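You operate a simulated robot arm through the tools that you are given. There is no shell and no other tool.

You run a simulated robot arm. Do the job below in one go: nothing can be reset, and whatever is moved stays where it is left.

TASK
Set both rivets of the teal strap buckle in the riveter's nest.
Fine: one stroke a rivet; the buckle then goes in the buckle tray; leave the slide out.

The check looks at the end state, three seconds after you hand in, the way a careful person would. Anything else that was tipped, shoved, dropped, spilled or broken makes it a failure.

THE ROBOT
A 7-joint arm with a two-finger parallel gripper, fixed in place. Base frame: the origin is on the floor under the middle of its stand, x ahead of it, y to its left, z up; the work surface is at about z = 780. Units: mm, degrees, N and s.
It reaches about 1479 mm from its shoulder. Its first joint turns from -166.0 to 166.0 degrees. Payload 4.4 kg.
The tool frame sits at the grasp point between the pads (the TCP): z along the fingers, y along the line on which they close. The tips reach 23 mm beyond it. Largest opening 94 mm; finger width 38, thickness 10; the body of the gripper, 54 by 96 mm, starts 39 mm behind the TCP.
Orientation is that of the tool frame in the base frame, as [roll, pitch, yaw] about the fixed x, y, z axes, in that order (R = Rz(yaw) Ry(pitch) Rx(roll)). With the fingers straight down and closing along the base's y, the tool's x points along the base's -x, its y along +y and its z along -z.

THE INTERFACE
- The arm moves only by the tool step_arm. Its argument "steps" is a list of rows, each a list of 3 entries, a list of its own where there are three numbers: the closure, from 0 (fully open) to 1 (shut), then the shift along the tool's x, y, z in mm, then the turn, a rotation vector about the tool's x, y, z in degrees. In form: [[grip, [x, y, z], [wx, wy, wz]], ...]. A call has 1 to 20 rows; each row shifts and turns the commanded pose from where the row before left it, along the tool's axes as they then stand. A row lasts 0.2 s, in which the tool goes at most 50 mm and 8.6 degrees; a call with a longer step from one row to the next is refused whole, and so is a gripper value outside its range. Where a pose cannot be reached the arm comes as near as it can. A force on the tool above 40 N (or 10 N above the force at the start of the call, whichever is more), or a blocked arm, ends the call early, and 0.2 s more pass. The fingers move at their own pace (about 72 mm/s each) and stop on an object; they squeeze with about 28 N. The grip force told is the motor's: it shows also when the fingers shut on nothing. Time passes only in rows, and 0.2 s behind the last, so rows that do not move let the fingers close. The reply holds the time, the measured pose of the TCP, the force on the tool along the base axes, the opening and the grip force, in the units named above and with some noise, with the torque about the TCP (base axes, N m) and any sound that the robot's microphone picked up, and new pictures: "pictures" is both (left out), scene, wrist or none.
- Cameras (640 x 400 px; columns grow to the right, rows downward): "scene" is fixed at [401.7, 648.8, 1557.5]; the picture's right is [-0.72, -0.70, 0.00], its down [-0.51, 0.53, -0.68] and it looks along [0.47, -0.48, -0.74] (base axes); focal length 300 px, centre (320, 200). "wrist" rides on the gripper at [86, 16, -74] in the tool frame; the picture's right is [-0.18, 0.98, 0.00], its down [-0.58, -0.11, -0.81] and it looks along [-0.79, -0.15, 0.59] (tool axes); focal length 243 px, centre (320, 200). There is no depth. A picture from a camera that has moved, and an enlarged one, comes with that camera's place and axes in the base frame and with its lens.
- close_up(camera, box): a new picture of the part [left, top, right, bottom] of that camera's present view, enlarged. The clock stands still meanwhile.
- job_done(): hands the job in; it is judged then, once.

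Nothing tells you positions but the pictures and the camera data. Unless the task says otherwise, let go and move clear before handing in.

The tools are called as a command line: name --argument value ..., lists and objects as JSON in quotes. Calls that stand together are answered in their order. step_arm: Moves the arm, as the interface text tells. Its arguments: {"type":"object","properties":{"steps":{"type":"array"},"pictures":{"type":"string","enum":["both","scene","wrist","none"]}},"required":["steps"]} The other tools are called the same way: close_up (camera, box) takes an enlarged picture of a part of a camera's view; job_done () hands the job in.

At the start:

```text
time: 0.0
tool_pos: [690.6, 506.0, 1330.7]
ee_rot: [-180.0, 0.1, -180.0]
wrist_force: [0.4, 0.7, 0.3]
ft_torque: [-0.03, -0.03, -0.02]
width: 93.8
grip_force: 0.0
```

scene: 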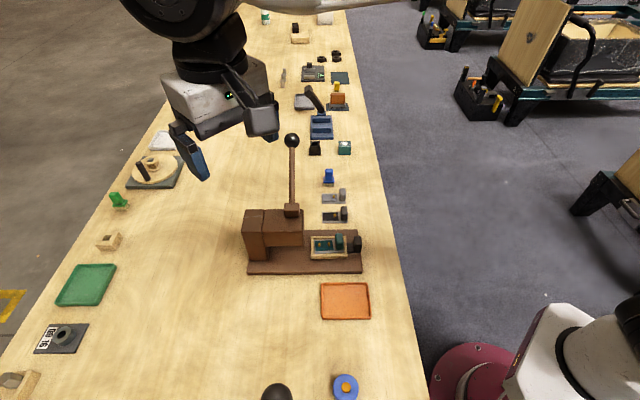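
wrist: 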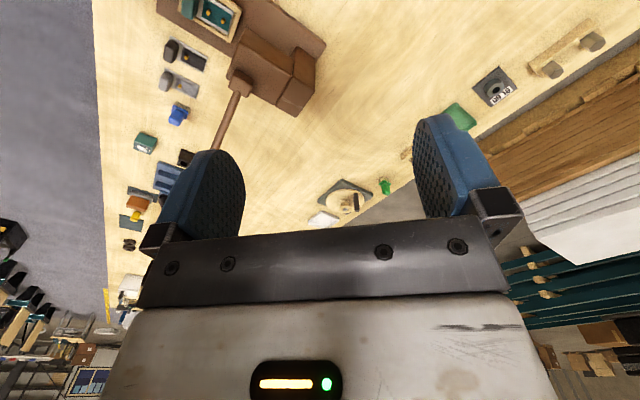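

I see a bench with a brown riveter (lever with a black ball, a slide with a nest at its right end), an orange tray, a green tray and other items. I'll look closer at the riveter and its surroundings before moving.

close_up --camera "scene" --box '[230, 120, 390, 220]'

close_up --camera "scene" --box '[230, 200, 390, 300]'

close_up --camera "scene" --box '[290, 220, 380, 276]'

close_up --camera "scene" --box '[0, 230, 240, 400]'

close_up --camera "scene" --box '[240, 270, 420, 400]'

close_up --camera "scene" --box '[240, 40, 400, 160]'

```text
4.00 times, centred on (310, 170) of scene
camera zoom: at [401.7, 648.8, 1557.5], right [-0.72, -0.7, 0.0], down [-0.51, 0.53, -0.68], along [0.47, -0.48, -0.74], focal length 1200 px, centre (360, 320)
```

zoom: 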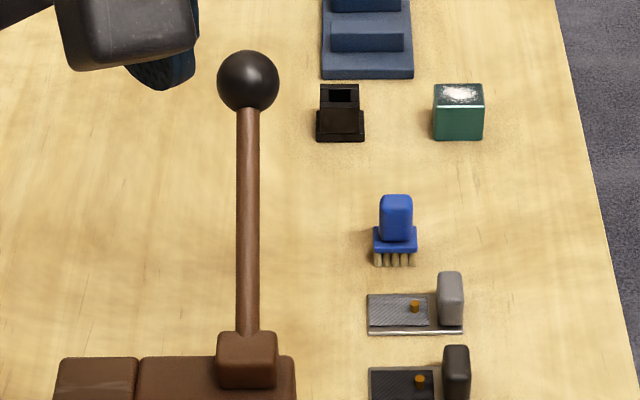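

```text
4.00 times, centred on (310, 250) of scene
camera zoom: at [401.7, 648.8, 1557.5], right [-0.72, -0.7, 0.0], down [-0.51, 0.53, -0.68], along [0.47, -0.48, -0.74], focal length 1200 px, centre (360, 0)
```

zoom: 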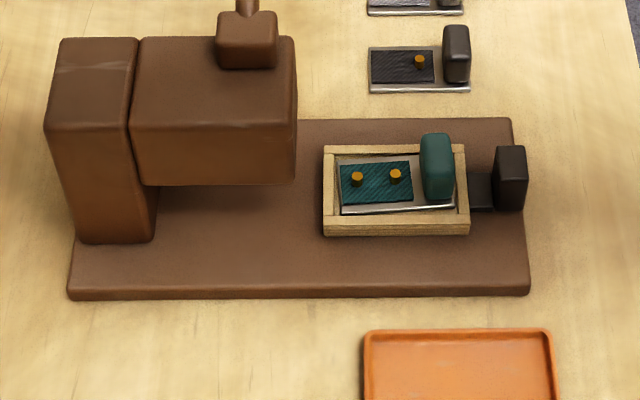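

```text
7.11 times, centred on (335, 248) of scene
camera zoom: at [401.7, 648.8, 1557.5], right [-0.72, -0.7, 0.0], down [-0.51, 0.53, -0.68], along [0.47, -0.48, -0.74], focal length 2133 px, centre (213, -141)
```

zoom: 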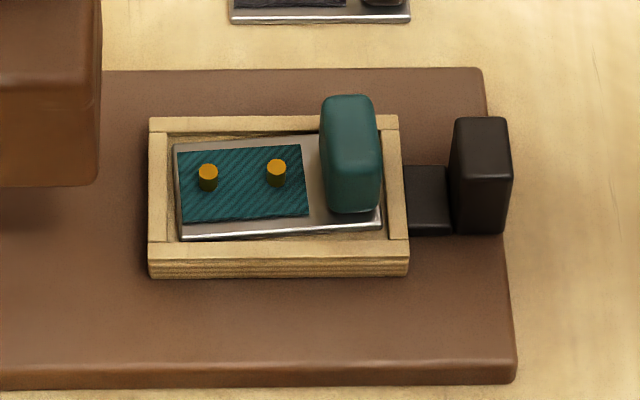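

```text
2.35 times, centred on (120, 315) of scene
camera zoom: at [401.7, 648.8, 1557.5], right [-0.72, -0.7, 0.0], down [-0.51, 0.53, -0.68], along [0.47, -0.48, -0.74], focal length 706 px, centre (791, -71)
```

zoom: 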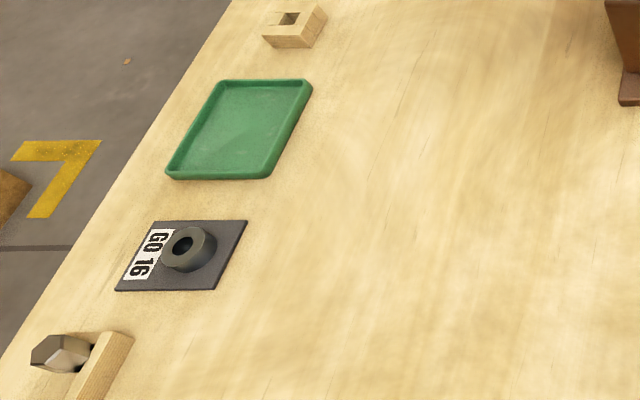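

```text
3.08 times, centred on (330, 335) of scene
camera zoom: at [401.7, 648.8, 1557.5], right [-0.72, -0.7, 0.0], down [-0.51, 0.53, -0.68], along [0.47, -0.48, -0.74], focal length 923 px, centre (289, -215)
```

zoom: 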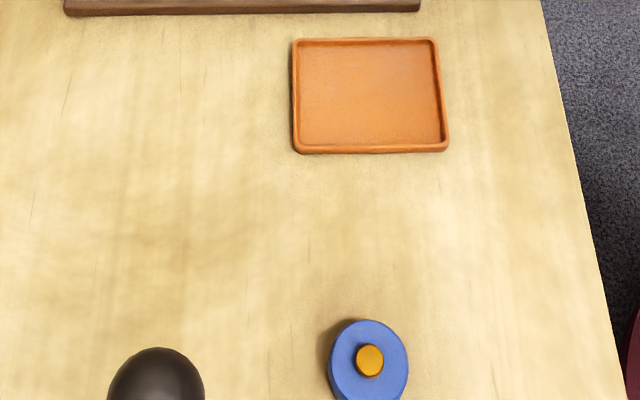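

```text
3.33 times, centred on (320, 100) of scene
camera zoom: at [401.7, 648.8, 1557.5], right [-0.72, -0.7, 0.0], down [-0.51, 0.53, -0.68], along [0.47, -0.48, -0.74], focal length 1000 px, centre (320, 533)
```

zoom: 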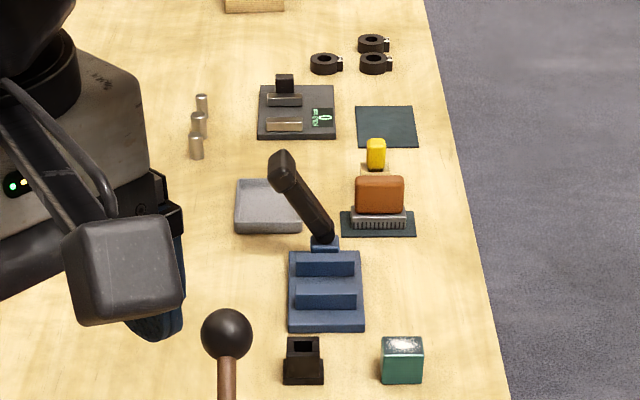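

The riveter lies at about 45° in the base frame: slide end near (660, 214), column toward +x+y, with a lever about 200 mm tall standing on the head. I'll turn the wrist camera to look along the slide from the front.

step_arm --steps '[[0, [8, -34, 0], [0, 0, 0]], [0, [8, -34, 0], [0, 0, 0]], [0, [8, -34, 0], [0, 0, 0]], [0, [8, -34, 0], [0, 0, 0]], [0, [8, -34, 0], [0, 0, 0]], [0, [8, -34, 0], [0, 0, 0]], [0, [8, -34, 0], [0, 0, 0]], [0, [8, -34, 0], [0, 0, 0]], [0, [8, -34, 0], [0, 0, 0]], [0, [8, -34, 0], [0, 0, 0]], [0, [0, 0, 35], [0, 0, -7.5]], [0, [0, 0, 35], [0, 0, -7.5]], [0, [0, 0, 35], [0, 0, -7.5]], [0, [0, 0, 35], [0, 0, -7.5]], [0, [0, 0, 35], [0, 0, -7.5]], [0, [0, 0, 35], [0, 0, -7.5]], [0, [0, 0, 0], [0, 0, 0]]]'

```text
time: 3.6
tool_pos: [610.7, 166.3, 1119.6]
ee_rot: [-180.0, 0.0, -134.9]
wrist_force: [-0.3, 0.2, 0.7]
ft_torque: [0.01, 0.0, -0.01]
width: 94.0
grip_force: 0.0
camera wrist: at [538.1, 117.0, 1195.3], right [-0.57, 0.82, 0.0], down [0.49, 0.34, 0.81], along [0.66, 0.46, -0.59], focal length 243 px, centre (320, 200)
```

scene: 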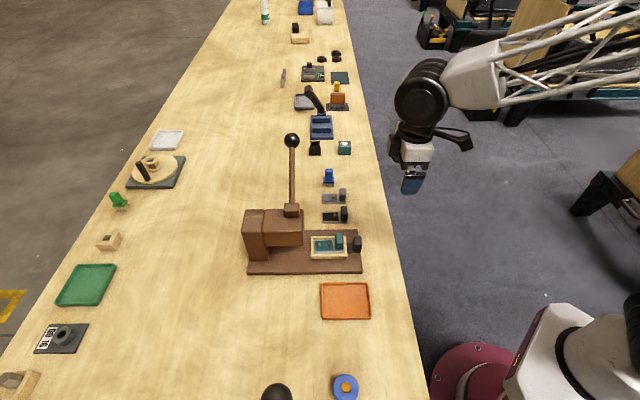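
wrist: 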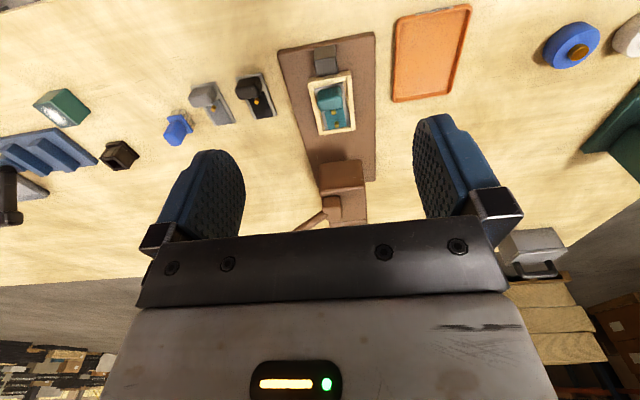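

close_up --camera "wrist" --box '[240, 20, 420, 240]'

close_up --camera "scene" --box '[260, 120, 380, 200]'

close_up --camera "scene" --box '[230, 190, 390, 290]'

```text
1.82 times, centred on (330, 130) of wrist
camera zoom: at [538.1, 117.0, 1195.3], right [-0.57, 0.82, 0.0], down [0.49, 0.34, 0.81], along [0.66, 0.46, -0.59], focal length 441 px, centre (302, 327)
```

zoom: 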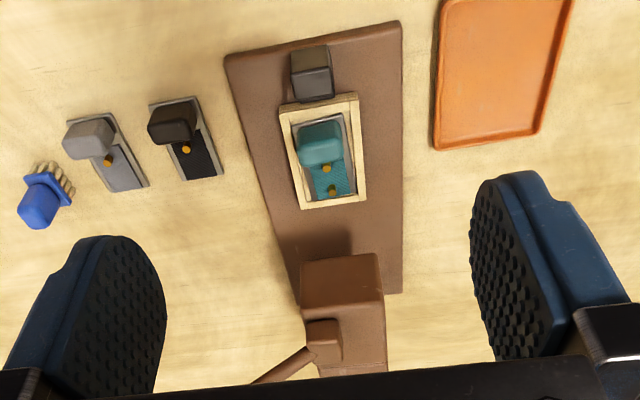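

```text
5.00 times, centred on (320, 160) of scene
camera zoom: at [401.7, 648.8, 1557.5], right [-0.72, -0.7, 0.0], down [-0.51, 0.53, -0.68], along [0.47, -0.48, -0.74], focal length 1500 px, centre (320, 400)
```

zoom: 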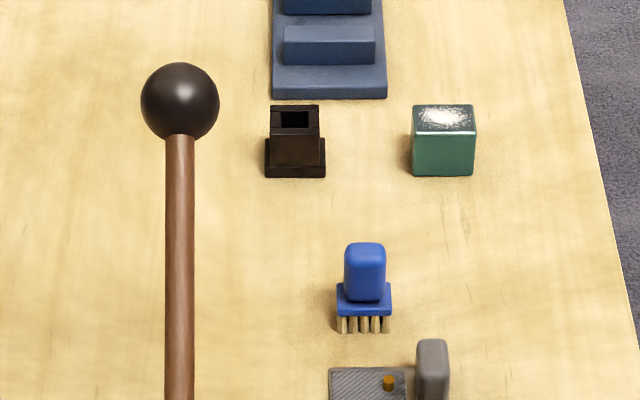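

```text
4.00 times, centred on (310, 240) of scene
camera zoom: at [401.7, 648.8, 1557.5], right [-0.72, -0.7, 0.0], down [-0.51, 0.53, -0.68], along [0.47, -0.48, -0.74], focal length 1200 px, centre (360, 40)
```

zoom: 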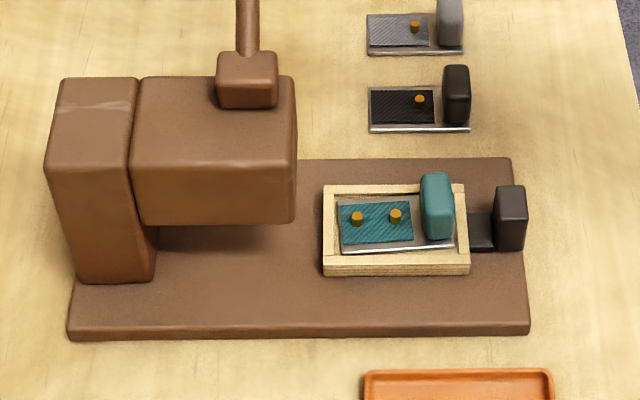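

close_up --camera "scene" --box '[300, 275, 400, 335]'

close_up --camera "scene" --box '[30, 250, 130, 312]'

close_up --camera "scene" --box '[90, 110, 250, 210]'

close_up --camera "scene" --box '[270, 50, 370, 112]'

close_up --camera "wrist" --box '[0, 0, 300, 190]'

close_up --camera "wrist" --box '[380, 0, 640, 165]'

```text
6.40 times, centred on (350, 305) of scene
camera zoom: at [401.7, 648.8, 1557.5], right [-0.72, -0.7, 0.0], down [-0.51, 0.53, -0.68], along [0.47, -0.48, -0.74], focal length 1920 px, centre (128, -472)
```

zoom: 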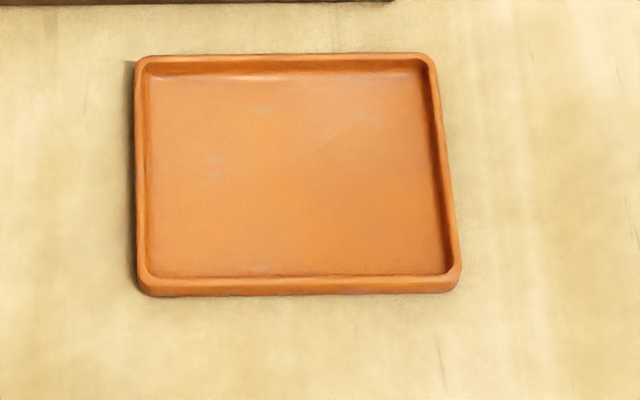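

```text
6.40 times, centred on (80, 281) of scene
camera zoom: at [401.7, 648.8, 1557.5], right [-0.72, -0.7, 0.0], down [-0.51, 0.53, -0.68], along [0.47, -0.48, -0.74], focal length 1920 px, centre (1856, -318)
```

zoom: 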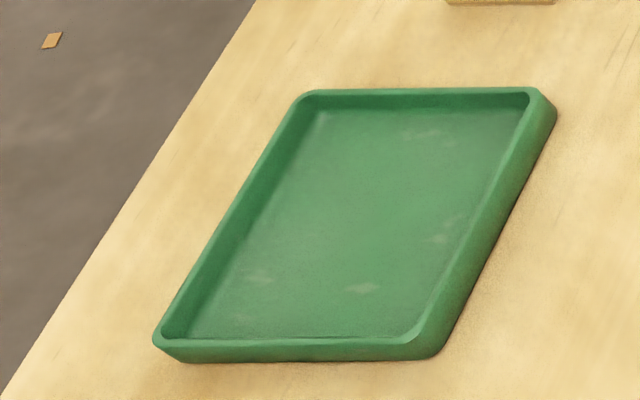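

```text
4.00 times, centred on (170, 160) of scene
camera zoom: at [401.7, 648.8, 1557.5], right [-0.72, -0.7, 0.0], down [-0.51, 0.53, -0.68], along [0.47, -0.48, -0.74], focal length 1200 px, centre (920, 360)
```

zoom: 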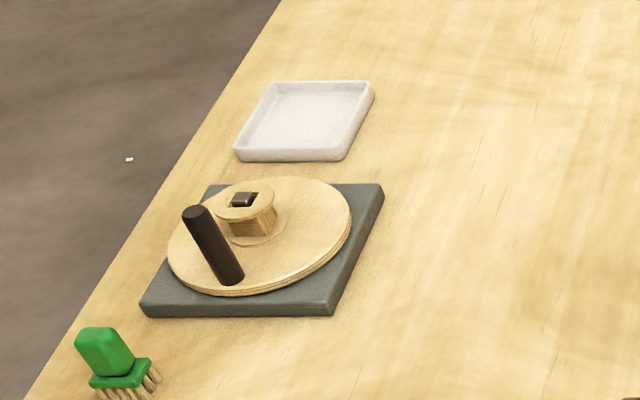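

```text
6.40 times, centred on (320, 81) of scene
camera zoom: at [401.7, 648.8, 1557.5], right [-0.72, -0.7, 0.0], down [-0.51, 0.53, -0.68], along [0.47, -0.48, -0.74], focal length 1920 px, centre (320, 962)
```

zoom: 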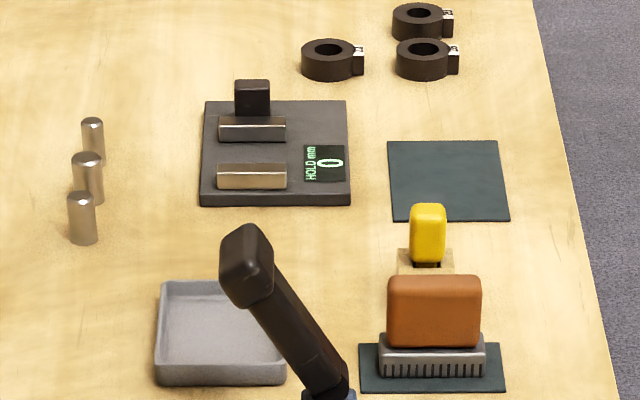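

```text
2.11 times, centred on (150, 95) of wrist
camera zoom: at [538.1, 117.0, 1195.3], right [-0.57, 0.82, 0.0], down [0.49, 0.34, 0.81], along [0.66, 0.46, -0.59], focal length 511 px, centre (678, 421)
```

zoom: 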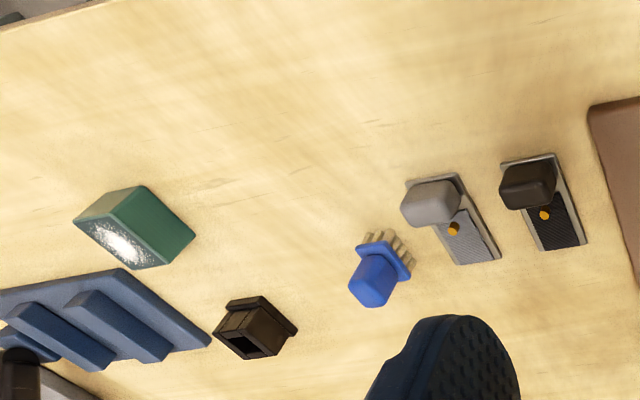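

```text
2.42 times, centred on (510, 82) of wrist
camera zoom: at [538.1, 117.0, 1195.3], right [-0.57, 0.82, 0.0], down [0.49, 0.34, 0.81], along [0.66, 0.46, -0.59], focal length 588 px, centre (-141, 485)
```

zoom: 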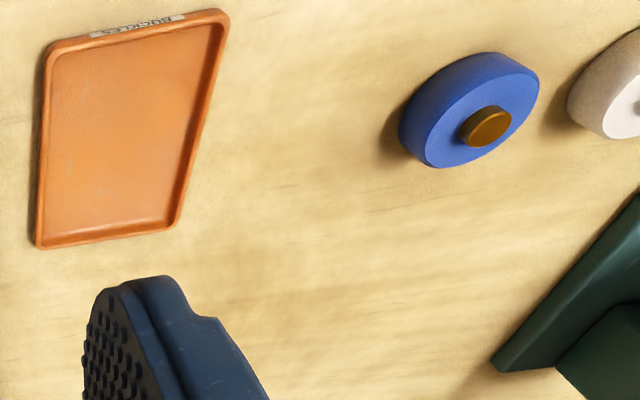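

The orange tray is labelled BUCKLES. The lever leans out to the far side (+x, −y) from a pivot near (814, 335, 954), ball near (939, 211, 1050). I'll rise to see the ball properly.

step_arm --steps '[[0, [0, -20, -40], [0, 0, 0]], [0, [0, -20, -40], [0, 0, 0]], [0, [0, -20, -40], [0, 0, 0]], [0, [0, -20, -40], [0, 0, 0]], [0, [0, 0, 0], [0, 0, 0]]]' --pictures "wrist"

```text
time: 4.8
tool_pos: [668.0, 110.9, 1280.6]
ee_rot: [-180.0, 0.0, -135.0]
wrist_force: [-0.4, 0.1, 0.6]
ft_torque: [0.01, 0.02, 0.0]
width: 94.2
grip_force: 0.0
camera wrist: at [595.2, 60.6, 1355.6], right [-0.57, 0.82, 0.0], down [0.49, 0.33, 0.81], along [0.67, 0.46, -0.59], focal length 243 px, centre (320, 200)
```

wrist: 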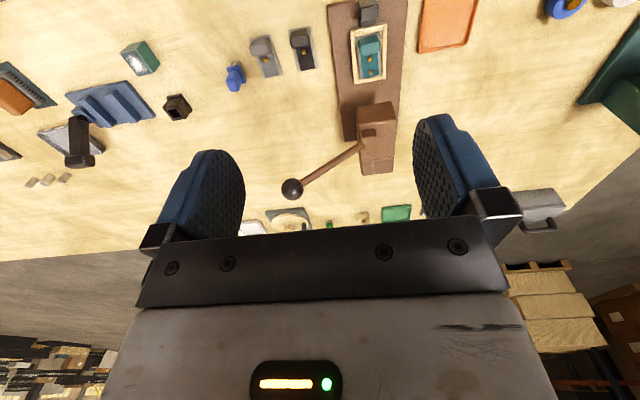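

close_up --camera "wrist" --box '[260, 100, 420, 200]'

close_up --camera "wrist" --box '[310, 0, 430, 75]'

```text
4.00 times, centred on (340, 150) of wrist
camera zoom: at [595.2, 60.6, 1355.6], right [-0.57, 0.82, 0.0], down [0.49, 0.33, 0.81], along [0.67, 0.46, -0.59], focal length 970 px, centre (240, 400)
```

zoom: 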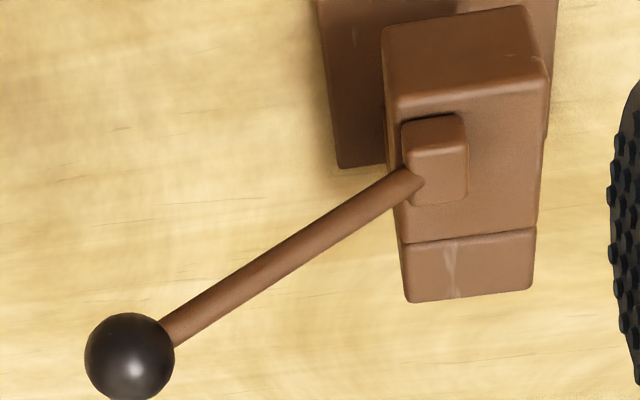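

```text
5.33 times, centred on (370, 38) of wrist
camera zoom: at [595.2, 60.6, 1355.6], right [-0.57, 0.82, 0.0], down [0.49, 0.33, 0.81], along [0.67, 0.46, -0.59], focal length 1294 px, centre (53, 1067)
```

zoom: 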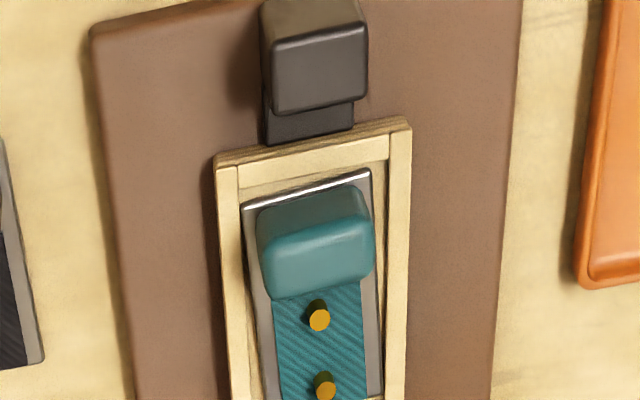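

Ball triangulates to about (924, 222, 1066), diameter about 42 mm, and the lever swings in the plane across the slide. Next I'll look low along the slide from the front to find the ram's place under the head.

step_arm --steps '[[0, [-2, 8.7, 44], [0, 0, 0]], [0, [-2, 8.7, 44], [0, 0, 0]], [0, [-2, 8.7, 44], [0, 0, 0]], [0, [-2, 8.7, 44], [0, 0, 0]], [0, [-2, 8.7, 44], [0, 0, 0]], [0, [-2, 8.7, 44], [0, 0, 0]], [0, [-2, 8.7, 44], [0, 0, 0]], [0, [-2, 8.7, 44], [0, 0, 0]], [0, [-2, 8.7, 44], [0, 0, 0]], [0, [0, 0, 0], [0, -7.5, 0]], [0, [0, 0, 0], [0, -7.5, 0]], [0, [0, 0, 0], [0, -7.5, 0]], [0, [0, 0, 0], [0, -7.5, 0]], [0, [0, 0, 0], [0, 0, 0]]]'

```text
time: 7.8
tool_pos: [624.8, 178.9, 883.9]
ee_rot: [-179.9, 30.1, -135.0]
wrist_force: [-0.3, -0.3, -0.2]
ft_torque: [-0.03, -0.01, 0.02]
width: 94.0
grip_force: 0.0
camera wrist: at [534.4, 110.5, 906.0], right [-0.58, 0.81, 0.09], down [0.15, -0.01, 0.99], along [0.8, 0.59, -0.12], focal length 243 px, centre (320, 200)
```

scene: 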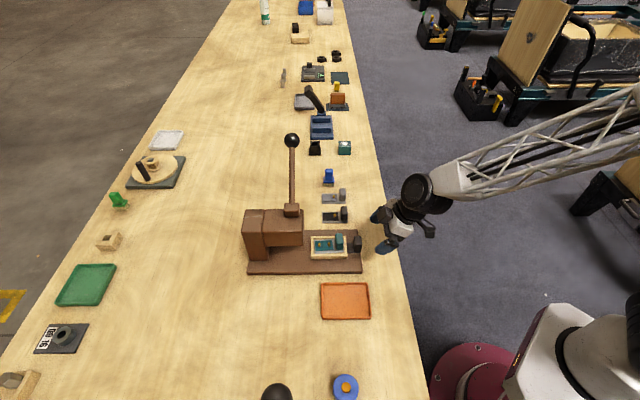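
wrist: 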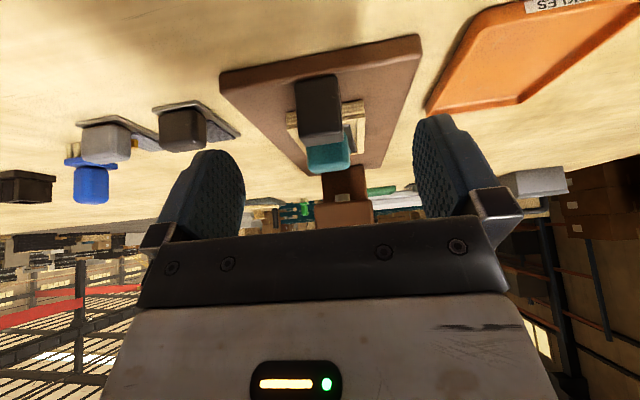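

close_up --camera "wrist" --box '[200, 20, 440, 240]'

close_up --camera "wrist" --box '[280, 70, 400, 240]'

```text
1.82 times, centred on (320, 130) of wrist
camera zoom: at [534.4, 110.5, 906.0], right [-0.58, 0.81, 0.09], down [0.15, -0.01, 0.99], along [0.8, 0.59, -0.12], focal length 441 px, centre (320, 327)
```

zoom: 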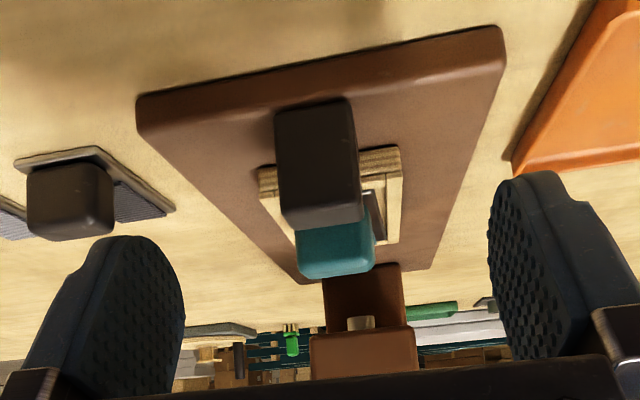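

```text
2.35 times, centred on (340, 155) of wrist
camera zoom: at [534.4, 110.5, 906.0], right [-0.58, 0.81, 0.09], down [0.15, -0.01, 0.99], along [0.8, 0.59, -0.12], focal length 571 px, centre (273, 306)
```

zoom: 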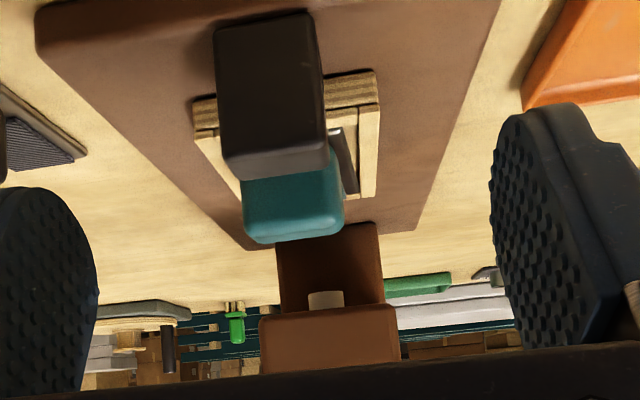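

I can see the ram's light cylinder just below the head's underside. I need its position along the slide, so I'll go round to the near side (−L, where there is no lever) and look at it from there.

step_arm --steps '[[0, [0, 0, 0], [0, 7.5, 0]], [0, [0, 0, 0], [0, 7.5, 0]], [0, [0, 0, 0], [0, 7.5, 0]], [0, [0, 0, 0], [0, 7.5, 0]], [0, [0, 40, -28], [0, 0, 0]], [0, [0, 40, -28], [0, 0, 0]], [0, [0, 40, -14], [0, 0, 0]], [0, [0, 40, 0], [0, 0, 0]], [0, [-40, 0, 0], [0, 0, 0]], [0, [-40, 0, 0], [0, 0, 0]], [0, [-40, 0, 0], [0, 0, 0]], [0, [-40, 0, 0], [0, 0, 0]], [0, [-40, 0, 0], [0, 0, 0]], [0, [-40, 0, 0], [0, 0, 0]], [0, [0, 0, 0], [0, 0, 0]]]' --pictures "scene"

step_arm --steps '[[0, [0, 0, 0], [0, 0, 8.2]], [0, [0, 0, 0], [0, 0, 8.2]], [0, [0, 0, 0], [0, 0, 8.2]], [0, [0, 0, 0], [0, 0, 8.2]], [0, [0, 0, 0], [0, 0, 8.2]], [0, [0, 0, 0], [0, 0, 8.2]], [0, [0, 0, 0], [0, 0, 8.2]], [0, [0, 0, 0], [0, 0, 8.2]], [0, [0, 0, 0], [0, 0, 8.2]], [0, [0, 0, 0], [0, 0, 8.2]], [0, [0, 0, 0], [0, 0, 8]], [0, [0, 0, 10], [0, -7.5, 0]], [0, [0, 0, 10], [0, -7.5, 0]], [0, [0, 0, 10], [0, -7.5, 0]], [0, [0, 0, 10], [0, -7.5, 0]], [0, [0, 0, 0], [0, 0, 0]]]'

```text
time: 11.0
tool_pos: [681.5, 461.4, 954.6]
ee_rot: [180.0, 0.0, -135.0]
wrist_force: [0.6, -0.3, -0.5]
ft_torque: [-0.03, 0.01, -0.03]
width: 93.8
grip_force: 0.0
```

scene: 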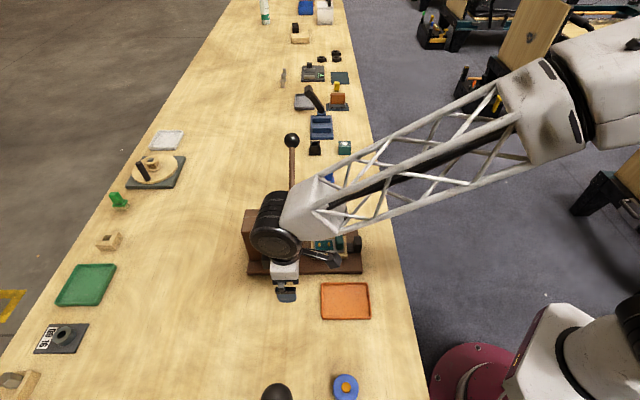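

```text
time: 14.4
tool_pos: [686.9, 454.4, 916.5]
ee_rot: [179.9, 30.0, 135.0]
wrist_force: [-0.3, -0.4, 0.0]
ft_torque: [0.01, 0.02, 0.02]
width: 94.0
grip_force: 0.0
camera wrist: at [619.0, 546.0, 937.4], right [0.81, 0.58, 0.09], down [-0.01, -0.15, 0.99], along [0.59, -0.8, -0.11], focal length 243 px, centre (320, 200)
```

scene: 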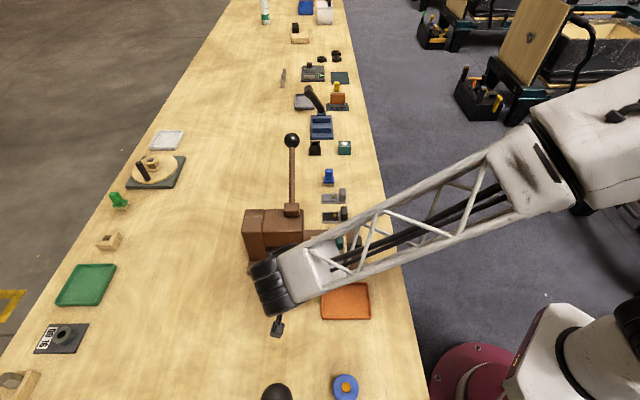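
wrist: 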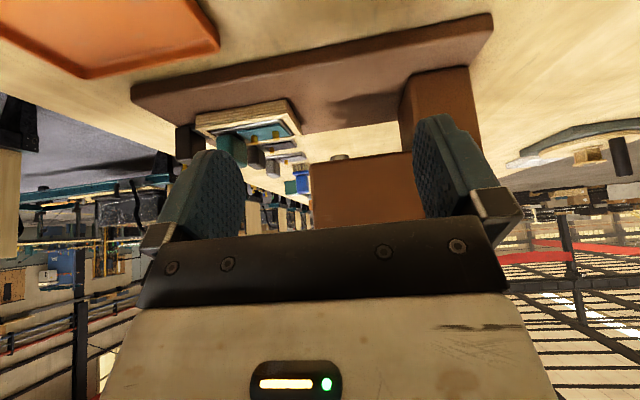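

close_up --camera "wrist" --box '[120, 80, 280, 200]'

close_up --camera "wrist" --box '[260, 90, 420, 240]'

close_up --camera "wrist" --box '[100, 0, 520, 240]'

```text
3.33 times, centred on (200, 140) of wrist
camera zoom: at [619.0, 546.0, 937.4], right [0.81, 0.58, 0.09], down [-0.01, -0.15, 0.99], along [0.59, -0.8, -0.11], focal length 809 px, centre (720, 400)
```

zoom: 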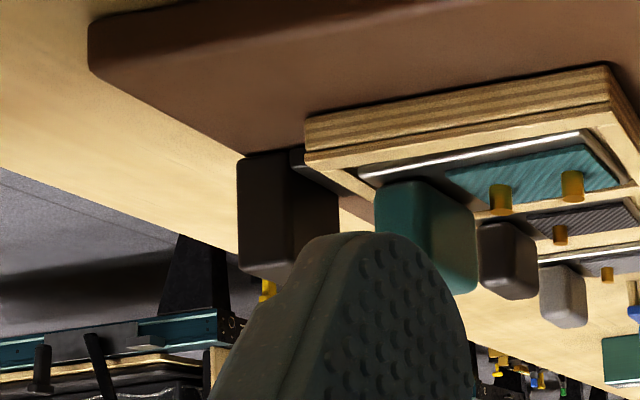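

```text
2.67 times, centred on (340, 165) of wrist
camera zoom: at [619.0, 546.0, 937.4], right [0.81, 0.58, 0.09], down [-0.01, -0.15, 0.99], along [0.59, -0.8, -0.11], focal length 647 px, centre (267, 293)
```

zoom: 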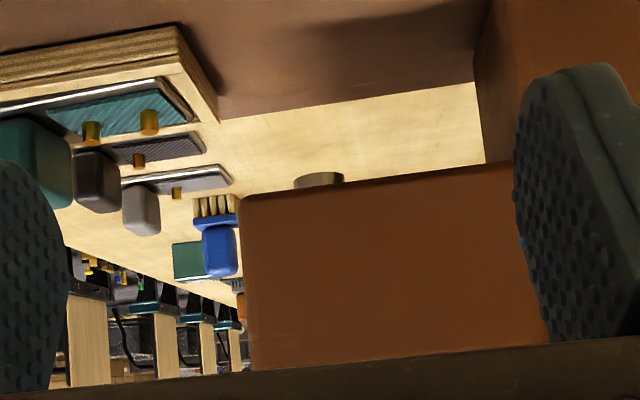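

```text
1.52 times, centred on (310, 120) of wrist
camera zoom: at [619.0, 546.0, 937.4], right [0.81, 0.58, 0.09], down [-0.01, -0.15, 0.99], along [0.59, -0.8, -0.11], focal length 370 px, centre (335, 322)
```

zoom: 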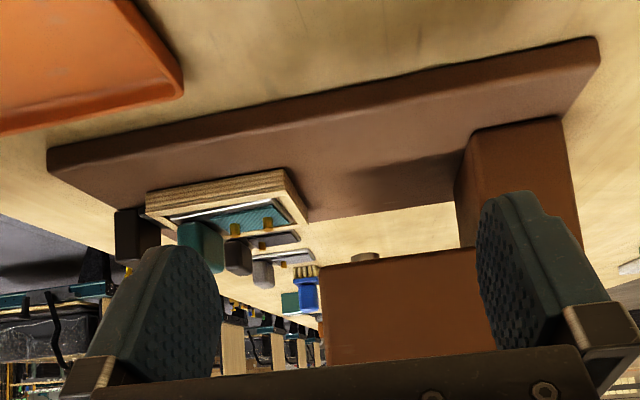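

The ram (about 20 mm across) is at s≈192 along the slide axis. The rivets are now at s≈120 and 94, so the slide must go in about 72 mm and then about 98 mm. I'll zoom on the slide handle to size it.

close_up --camera "wrist" --box '[165, 100, 275, 160]'

close_up --camera "wrist" --box '[310, 120, 370, 165]'

close_up --camera "scene" --box '[235, 120, 315, 270]'

```text
5.82 times, centred on (220, 130) of wrist
camera zoom: at [619.0, 546.0, 937.4], right [0.81, 0.58, 0.09], down [-0.01, -0.15, 0.99], along [0.59, -0.8, -0.11], focal length 1412 px, centre (902, 607)
```

zoom: 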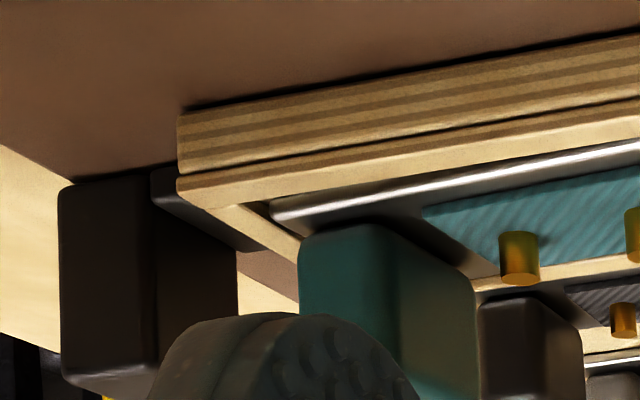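

```text
8.89 times, centred on (340, 142) of wrist
camera zoom: at [619.0, 546.0, 937.4], right [0.81, 0.58, 0.09], down [-0.01, -0.15, 0.99], along [0.59, -0.8, -0.11], focal length 2157 px, centre (142, 711)
```

zoom: 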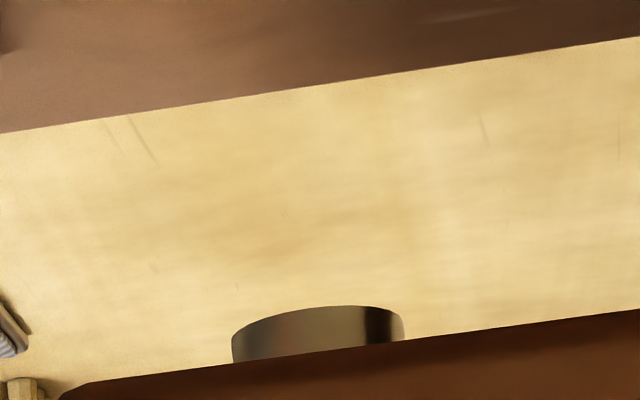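

```text
2.67 times, centred on (275, 195) of scene
camera zoom: at [401.7, 648.8, 1557.5], right [-0.72, -0.7, 0.0], down [-0.51, 0.53, -0.68], along [0.47, -0.48, -0.74], focal length 800 px, centre (440, 213)
```

zoom: 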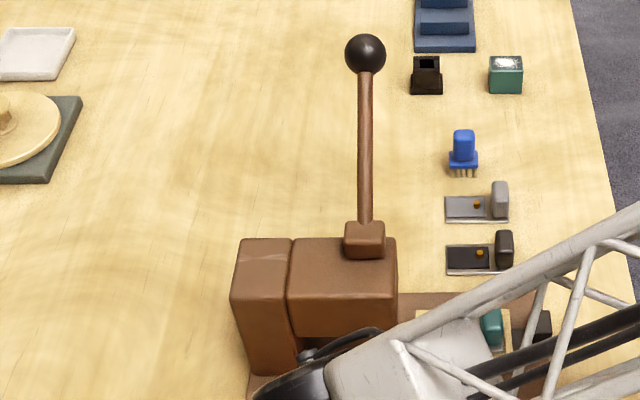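

The slide handle is about 27 mm wide and 21 mm thick, centred at s≈12, with its top at z≈848. I'll go back round to the front to grip it.

step_arm --steps '[[0, [0, 0, -10], [0, 7.5, 0]], [0, [0, 0, -10], [0, 7.5, 0]], [0, [0, 0, -10], [0, 7.5, 0]], [0, [0, 0, -10], [0, 7.5, 0]], [0, [0, 0, 0], [0, 0, -8.2]], [0, [0, 0, 0], [0, 0, -8.2]], [0, [0, 0, 0], [0, 0, -8.2]], [0, [0, 0, 0], [0, 0, -8.2]], [0, [0, 0, 0], [0, 0, -8.2]], [0, [0, 0, 0], [0, 0, -8.2]], [0, [0, 0, 0], [0, 0, -8.2]], [0, [0, 0, 0], [0, 0, -8.2]], [0, [0, 0, 0], [0, 0, -8.2]], [0, [0, 0, 0], [0, 0, -8.2]], [0, [0, 0, 0], [0, 0, -8]], [0, [0, 0, 0], [0, 0, 0]]]' --pictures "none"

step_arm --steps '[[0, [40, 0, 0], [0, 0, 0]], [0, [40, 0, 0], [0, 0, 0]], [0, [40, 0, 0], [0, 0, 0]], [0, [40, 0, 0], [0, 0, 0]], [0, [40, 0, 0], [0, 0, 0]], [0, [40, 0, 0], [0, 0, 0]], [0, [0, -40, 10], [0, 0, 0]], [0, [0, -40, 10], [0, 0, 0]], [0, [0, -40, 10], [0, 0, 0]], [0, [0, -40, 10], [0, 0, 0]], [0, [0, 0, 0], [0, -7.5, 0]], [0, [0, 0, 0], [0, -7.5, 0]], [0, [0, 0, 0], [0, -7.5, 0]], [0, [0, 0, 0], [0, -7.5, 0]], [0, [0, 0, 0], [0, 0, 0]]]' --pictures "both"

```text
time: 17.8
tool_pos: [678.9, 465.2, 952.9]
ee_rot: [179.9, 0.0, -134.9]
wrist_force: [-0.3, 0.0, -0.4]
ft_torque: [-0.02, 0.0, 0.02]
width: 93.8
grip_force: 0.0
```

```text
time: 21.0
tool_pos: [622.2, 180.3, 913.2]
ee_rot: [180.0, 30.1, -135.1]
wrist_force: [0.2, -0.2, 0.0]
ft_torque: [0.03, 0.02, 0.03]
width: 94.2
grip_force: 0.1
camera wrist: at [530.8, 113.3, 934.7], right [-0.58, 0.81, 0.09], down [0.15, -0.01, 0.99], along [0.8, 0.59, -0.12], focal length 243 px, centre (320, 200)
```

scene: 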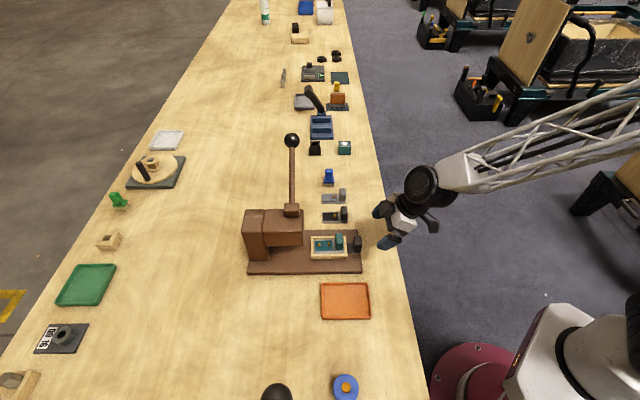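
wrist: 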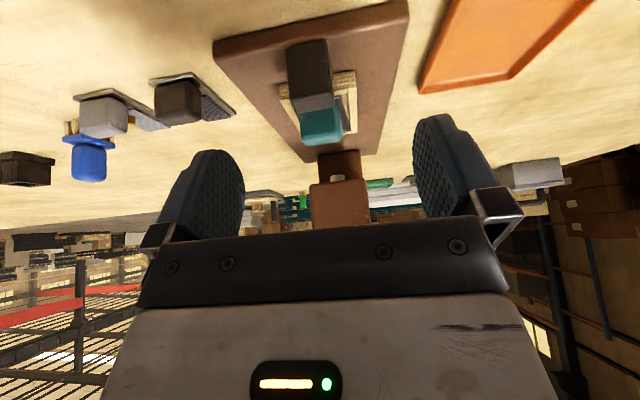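

close_up --camera "wrist" --box '[260, 20, 380, 160]'

```text
2.86 times, centred on (320, 90) of wrist
camera zoom: at [530.8, 113.3, 934.7], right [-0.58, 0.81, 0.09], down [0.15, -0.01, 0.99], along [0.8, 0.59, -0.12], focal length 693 px, centre (320, 514)
```

zoom: 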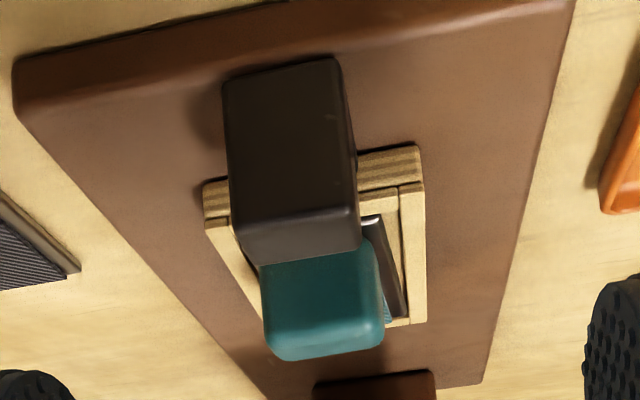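

The handle's centre looks about 4 mm further out in L than my axis estimate. I'll move in part of the way and check again.

step_arm --steps '[[0, [-0.3, -3.4, 20], [0, 0, 0]], [0, [-0.3, -3.4, 20], [0, 0, 0]], [0, [0, 0, 0], [0, 0, 0]]]' --pictures "wrist"

close_up --camera "wrist" --box '[200, 0, 440, 220]'

close_up --camera "scene" --box '[310, 200, 430, 280]'

```text
time: 21.8
tool_pos: [640.7, 191.1, 878.4]
ee_rot: [-179.9, 29.9, -135.0]
wrist_force: [-0.5, 0.4, -0.5]
ft_torque: [-0.01, -0.02, -0.01]
width: 94.0
grip_force: 0.1
camera wrist: at [550.4, 123.6, 900.4], right [-0.58, 0.81, 0.09], down [0.15, -0.01, 0.99], along [0.8, 0.59, -0.12], focal length 243 px, centre (320, 200)
```

wrist: 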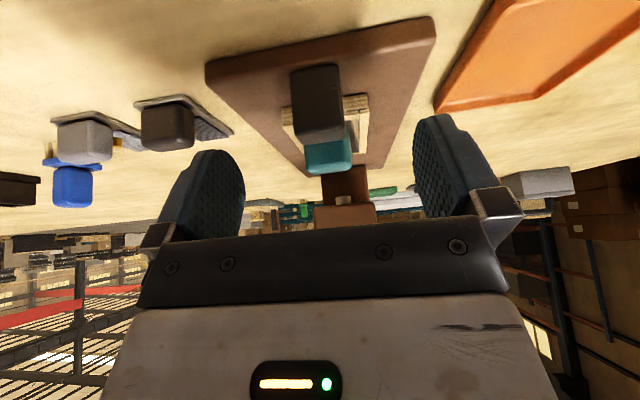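

```text
1.82 times, centred on (320, 110) of wrist
camera zoom: at [550.4, 123.6, 900.4], right [-0.58, 0.81, 0.09], down [0.15, -0.01, 0.99], along [0.8, 0.59, -0.12], focal length 441 px, centre (320, 364)
```

zoom: 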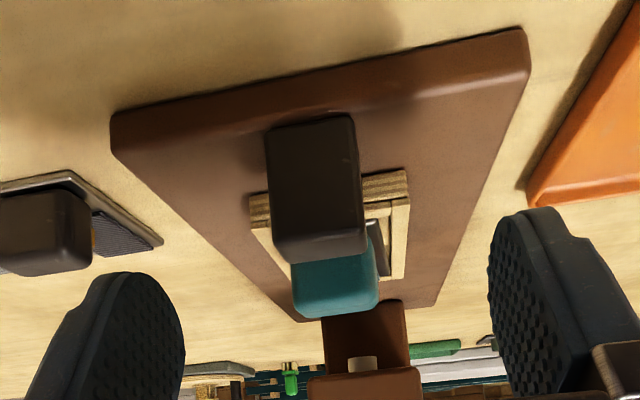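

```text
5.00 times, centred on (370, 240) of scene
camera zoom: at [401.7, 648.8, 1557.5], right [-0.72, -0.7, 0.0], down [-0.51, 0.53, -0.68], along [0.47, -0.48, -0.74], focal length 1500 px, centre (70, 0)
```

zoom: 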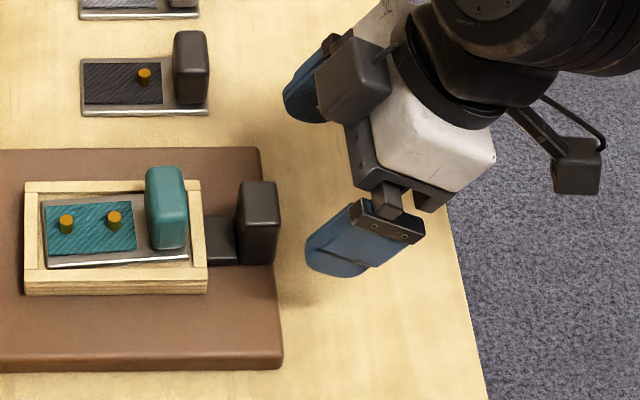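

step_arm --steps '[[0, [-5.3, -0.85, 16], [0, 0, 0]], [0, [-5.3, -0.85, 16], [0, 0, 0]], [0, [-5.3, -0.8, 16], [0, 0, 0]], [0, [0, 0, 0], [0, 0, 0]]]'

close_up --camera "scene" --box '[310, 200, 430, 280]'

close_up --camera "wrist" --box '[200, 0, 440, 220]'

```text
time: 22.8
tool_pos: [669.0, 215.8, 844.2]
ee_rot: [-180.0, 30.0, -134.9]
wrist_force: [-0.2, -0.5, -0.2]
ft_torque: [0.03, 0.01, 0.01]
width: 94.1
grip_force: 0.0
camera wrist: at [578.5, 148.7, 866.4], right [-0.58, 0.81, 0.09], down [0.15, -0.01, 0.99], along [0.8, 0.59, -0.12], focal length 243 px, centre (320, 200)
```

scene: 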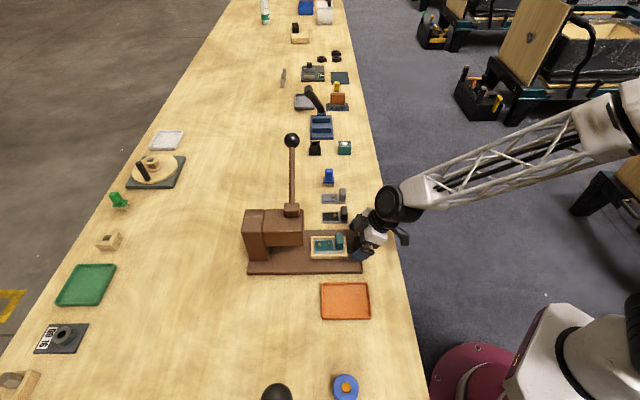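
wrist: 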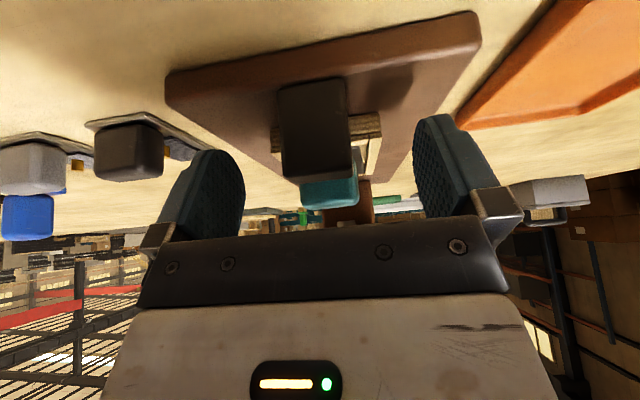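

```text
5.00 times, centred on (370, 240) of scene
camera zoom: at [401.7, 648.8, 1557.5], right [-0.72, -0.7, 0.0], down [-0.51, 0.53, -0.68], along [0.47, -0.48, -0.74], focal length 1500 px, centre (70, 0)
```

zoom: 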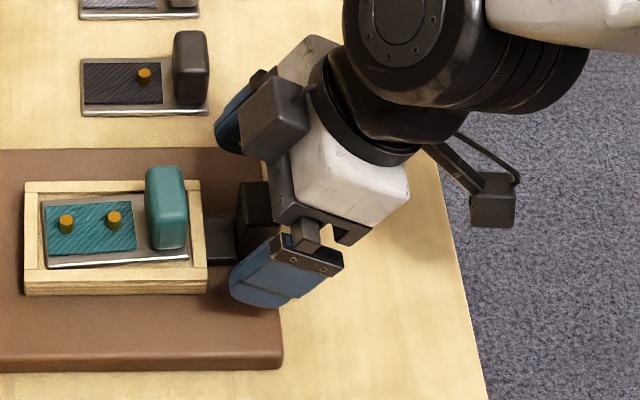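

```text
1.82 times, centred on (320, 110) of wrist
camera zoom: at [578.5, 148.7, 866.4], right [-0.58, 0.81, 0.09], down [0.15, -0.01, 0.99], along [0.8, 0.59, -0.12], focal length 441 px, centre (320, 364)
```

zoom: 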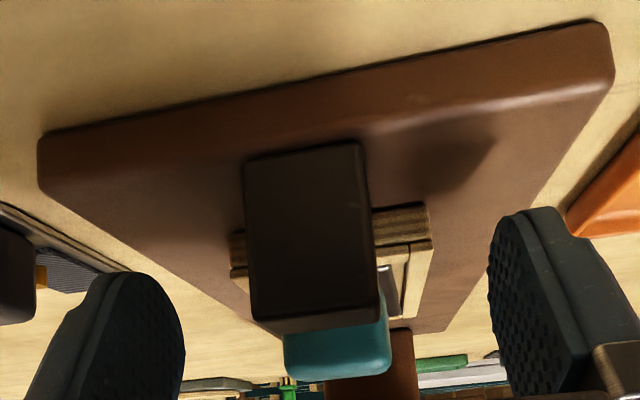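

Handle is centred between the fingers. Closing on it.

step_arm --steps '[[0.5, [0, 0, 0], [0, 0, 0]], [0.8, [0, 0, 0], [0, 0, 0]], [1, [0, 0, 0], [0, 0, 0]], [1, [0, 0, 0], [0, 0, 0]]]' --pictures "scene"

```text
time: 23.8
tool_pos: [668.7, 216.7, 844.7]
ee_rot: [180.0, 30.0, -134.9]
wrist_force: [-11.8, 12.3, 4.8]
ft_torque: [0.28, 0.31, -0.13]
width: 32.0
grip_force: 45.2
```

scene: 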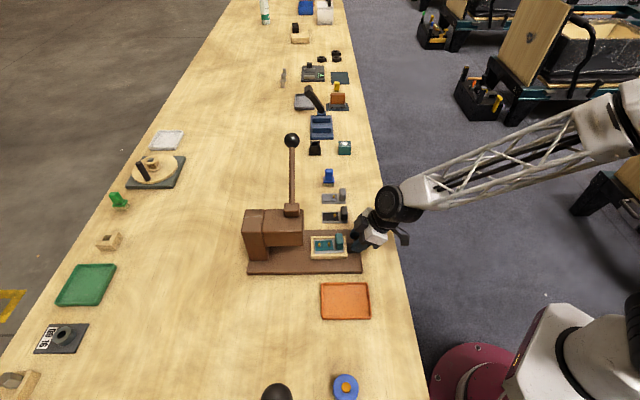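

step_arm --steps '[[1, [0, 1, 0], [0, 0, 0]], [1, [0, 0, 0], [0, 0, 0]]]' --pictures "none"

```text
time: 24.4
tool_pos: [669.3, 217.1, 845.0]
ee_rot: [180.0, 30.0, -135.0]
wrist_force: [4.2, -2.5, -7.1]
ft_torque: [0.04, -0.22, 0.21]
width: 32.0
grip_force: 44.4
```

step_arm --steps '[[1, [-6.93, 0, 4], [0, 0, 0]], [1, [-6.93, 0, 4], [0, 0, 0]], [1, [-6.93, 0, 4], [0, 0, 0]], [1, [-6.93, 0, 4], [0, 0, 0]], [1, [0, 0, 0], [0, 0, 0]]]'

```text
time: 25.6
tool_pos: [692.8, 238.7, 843.9]
ee_rot: [-180.0, 30.0, -135.1]
wrist_force: [17.0, -18.1, -18.0]
ft_torque: [-0.59, 0.19, 0.03]
width: 31.6
grip_force: 44.9
camera wrist: at [600.8, 171.8, 866.6], right [-0.58, 0.81, 0.09], down [0.15, -0.01, 0.99], along [0.8, 0.59, -0.12], focal length 243 px, centre (320, 200)
```

scene: 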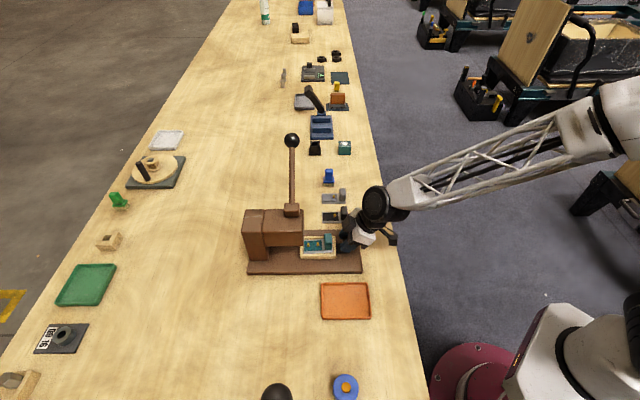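
wrist: 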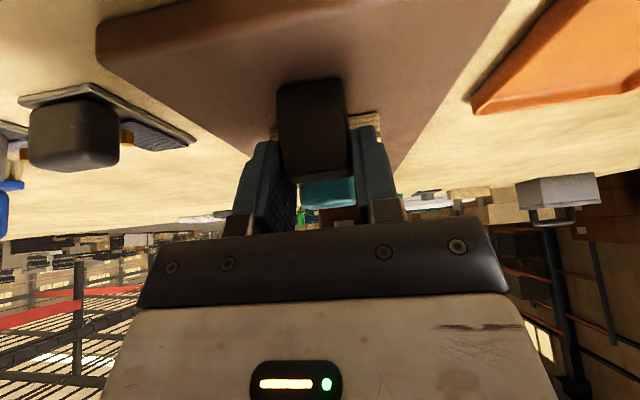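

The slide moves freely; its axis lies a degree or so off my 45° guess, so I'll take out the side strain and correct the direction.

step_arm --steps '[[1, [0.3, -1.1, 0.5], [0, 0, 0]], [1, [0, 0, 0], [0, 0, 0]]]' --pictures "none"

```text
time: 26.2
tool_pos: [692.1, 239.5, 844.3]
ee_rot: [-180.0, 30.0, -134.9]
wrist_force: [-1.9, 0.3, -7.2]
ft_torque: [0.24, 0.2, -0.15]
width: 32.0
grip_force: 45.1
```

step_arm --steps '[[1, [-6.93, -0.15, 4], [0, 0, 0]], [1, [-6.93, -0.15, 4], [0, 0, 0]], [1, [-6.93, -0.15, 4], [0, 0, 0]], [1, [-6.93, -0.15, 4], [0, 0, 0]], [1, [0, 0, 0], [0, 0, 0]]]'

```text
time: 27.3
tool_pos: [715.5, 262.7, 844.1]
ee_rot: [179.9, 29.9, -135.0]
wrist_force: [-6.2, 7.3, 1.6]
ft_torque: [0.18, 0.09, 0.03]
width: 32.0
grip_force: 45.2
stopped in row 5: the force on the tool passed its limit at 41 N (the readings are from after the stop); the commanded pose is now the measured one
camera wrist: at [623.6, 194.3, 866.5], right [-0.58, 0.81, 0.09], down [0.15, -0.01, 0.99], along [0.8, 0.59, -0.12], focal length 243 px, centre (320, 200)
```

scene: 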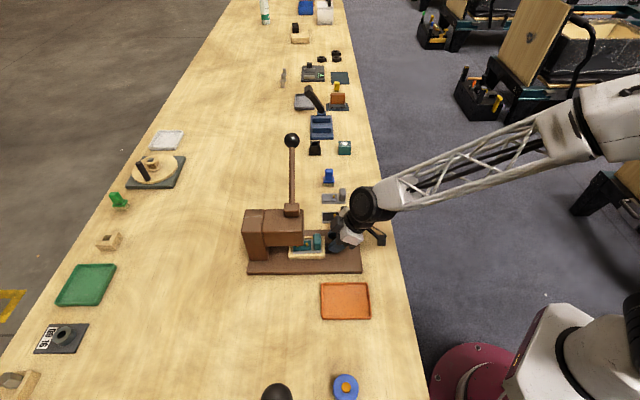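
wrist: 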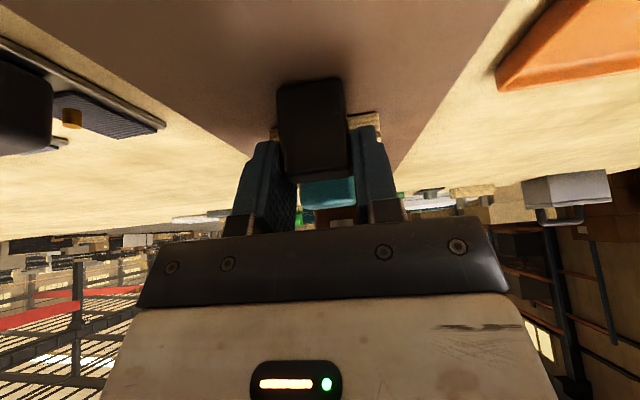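

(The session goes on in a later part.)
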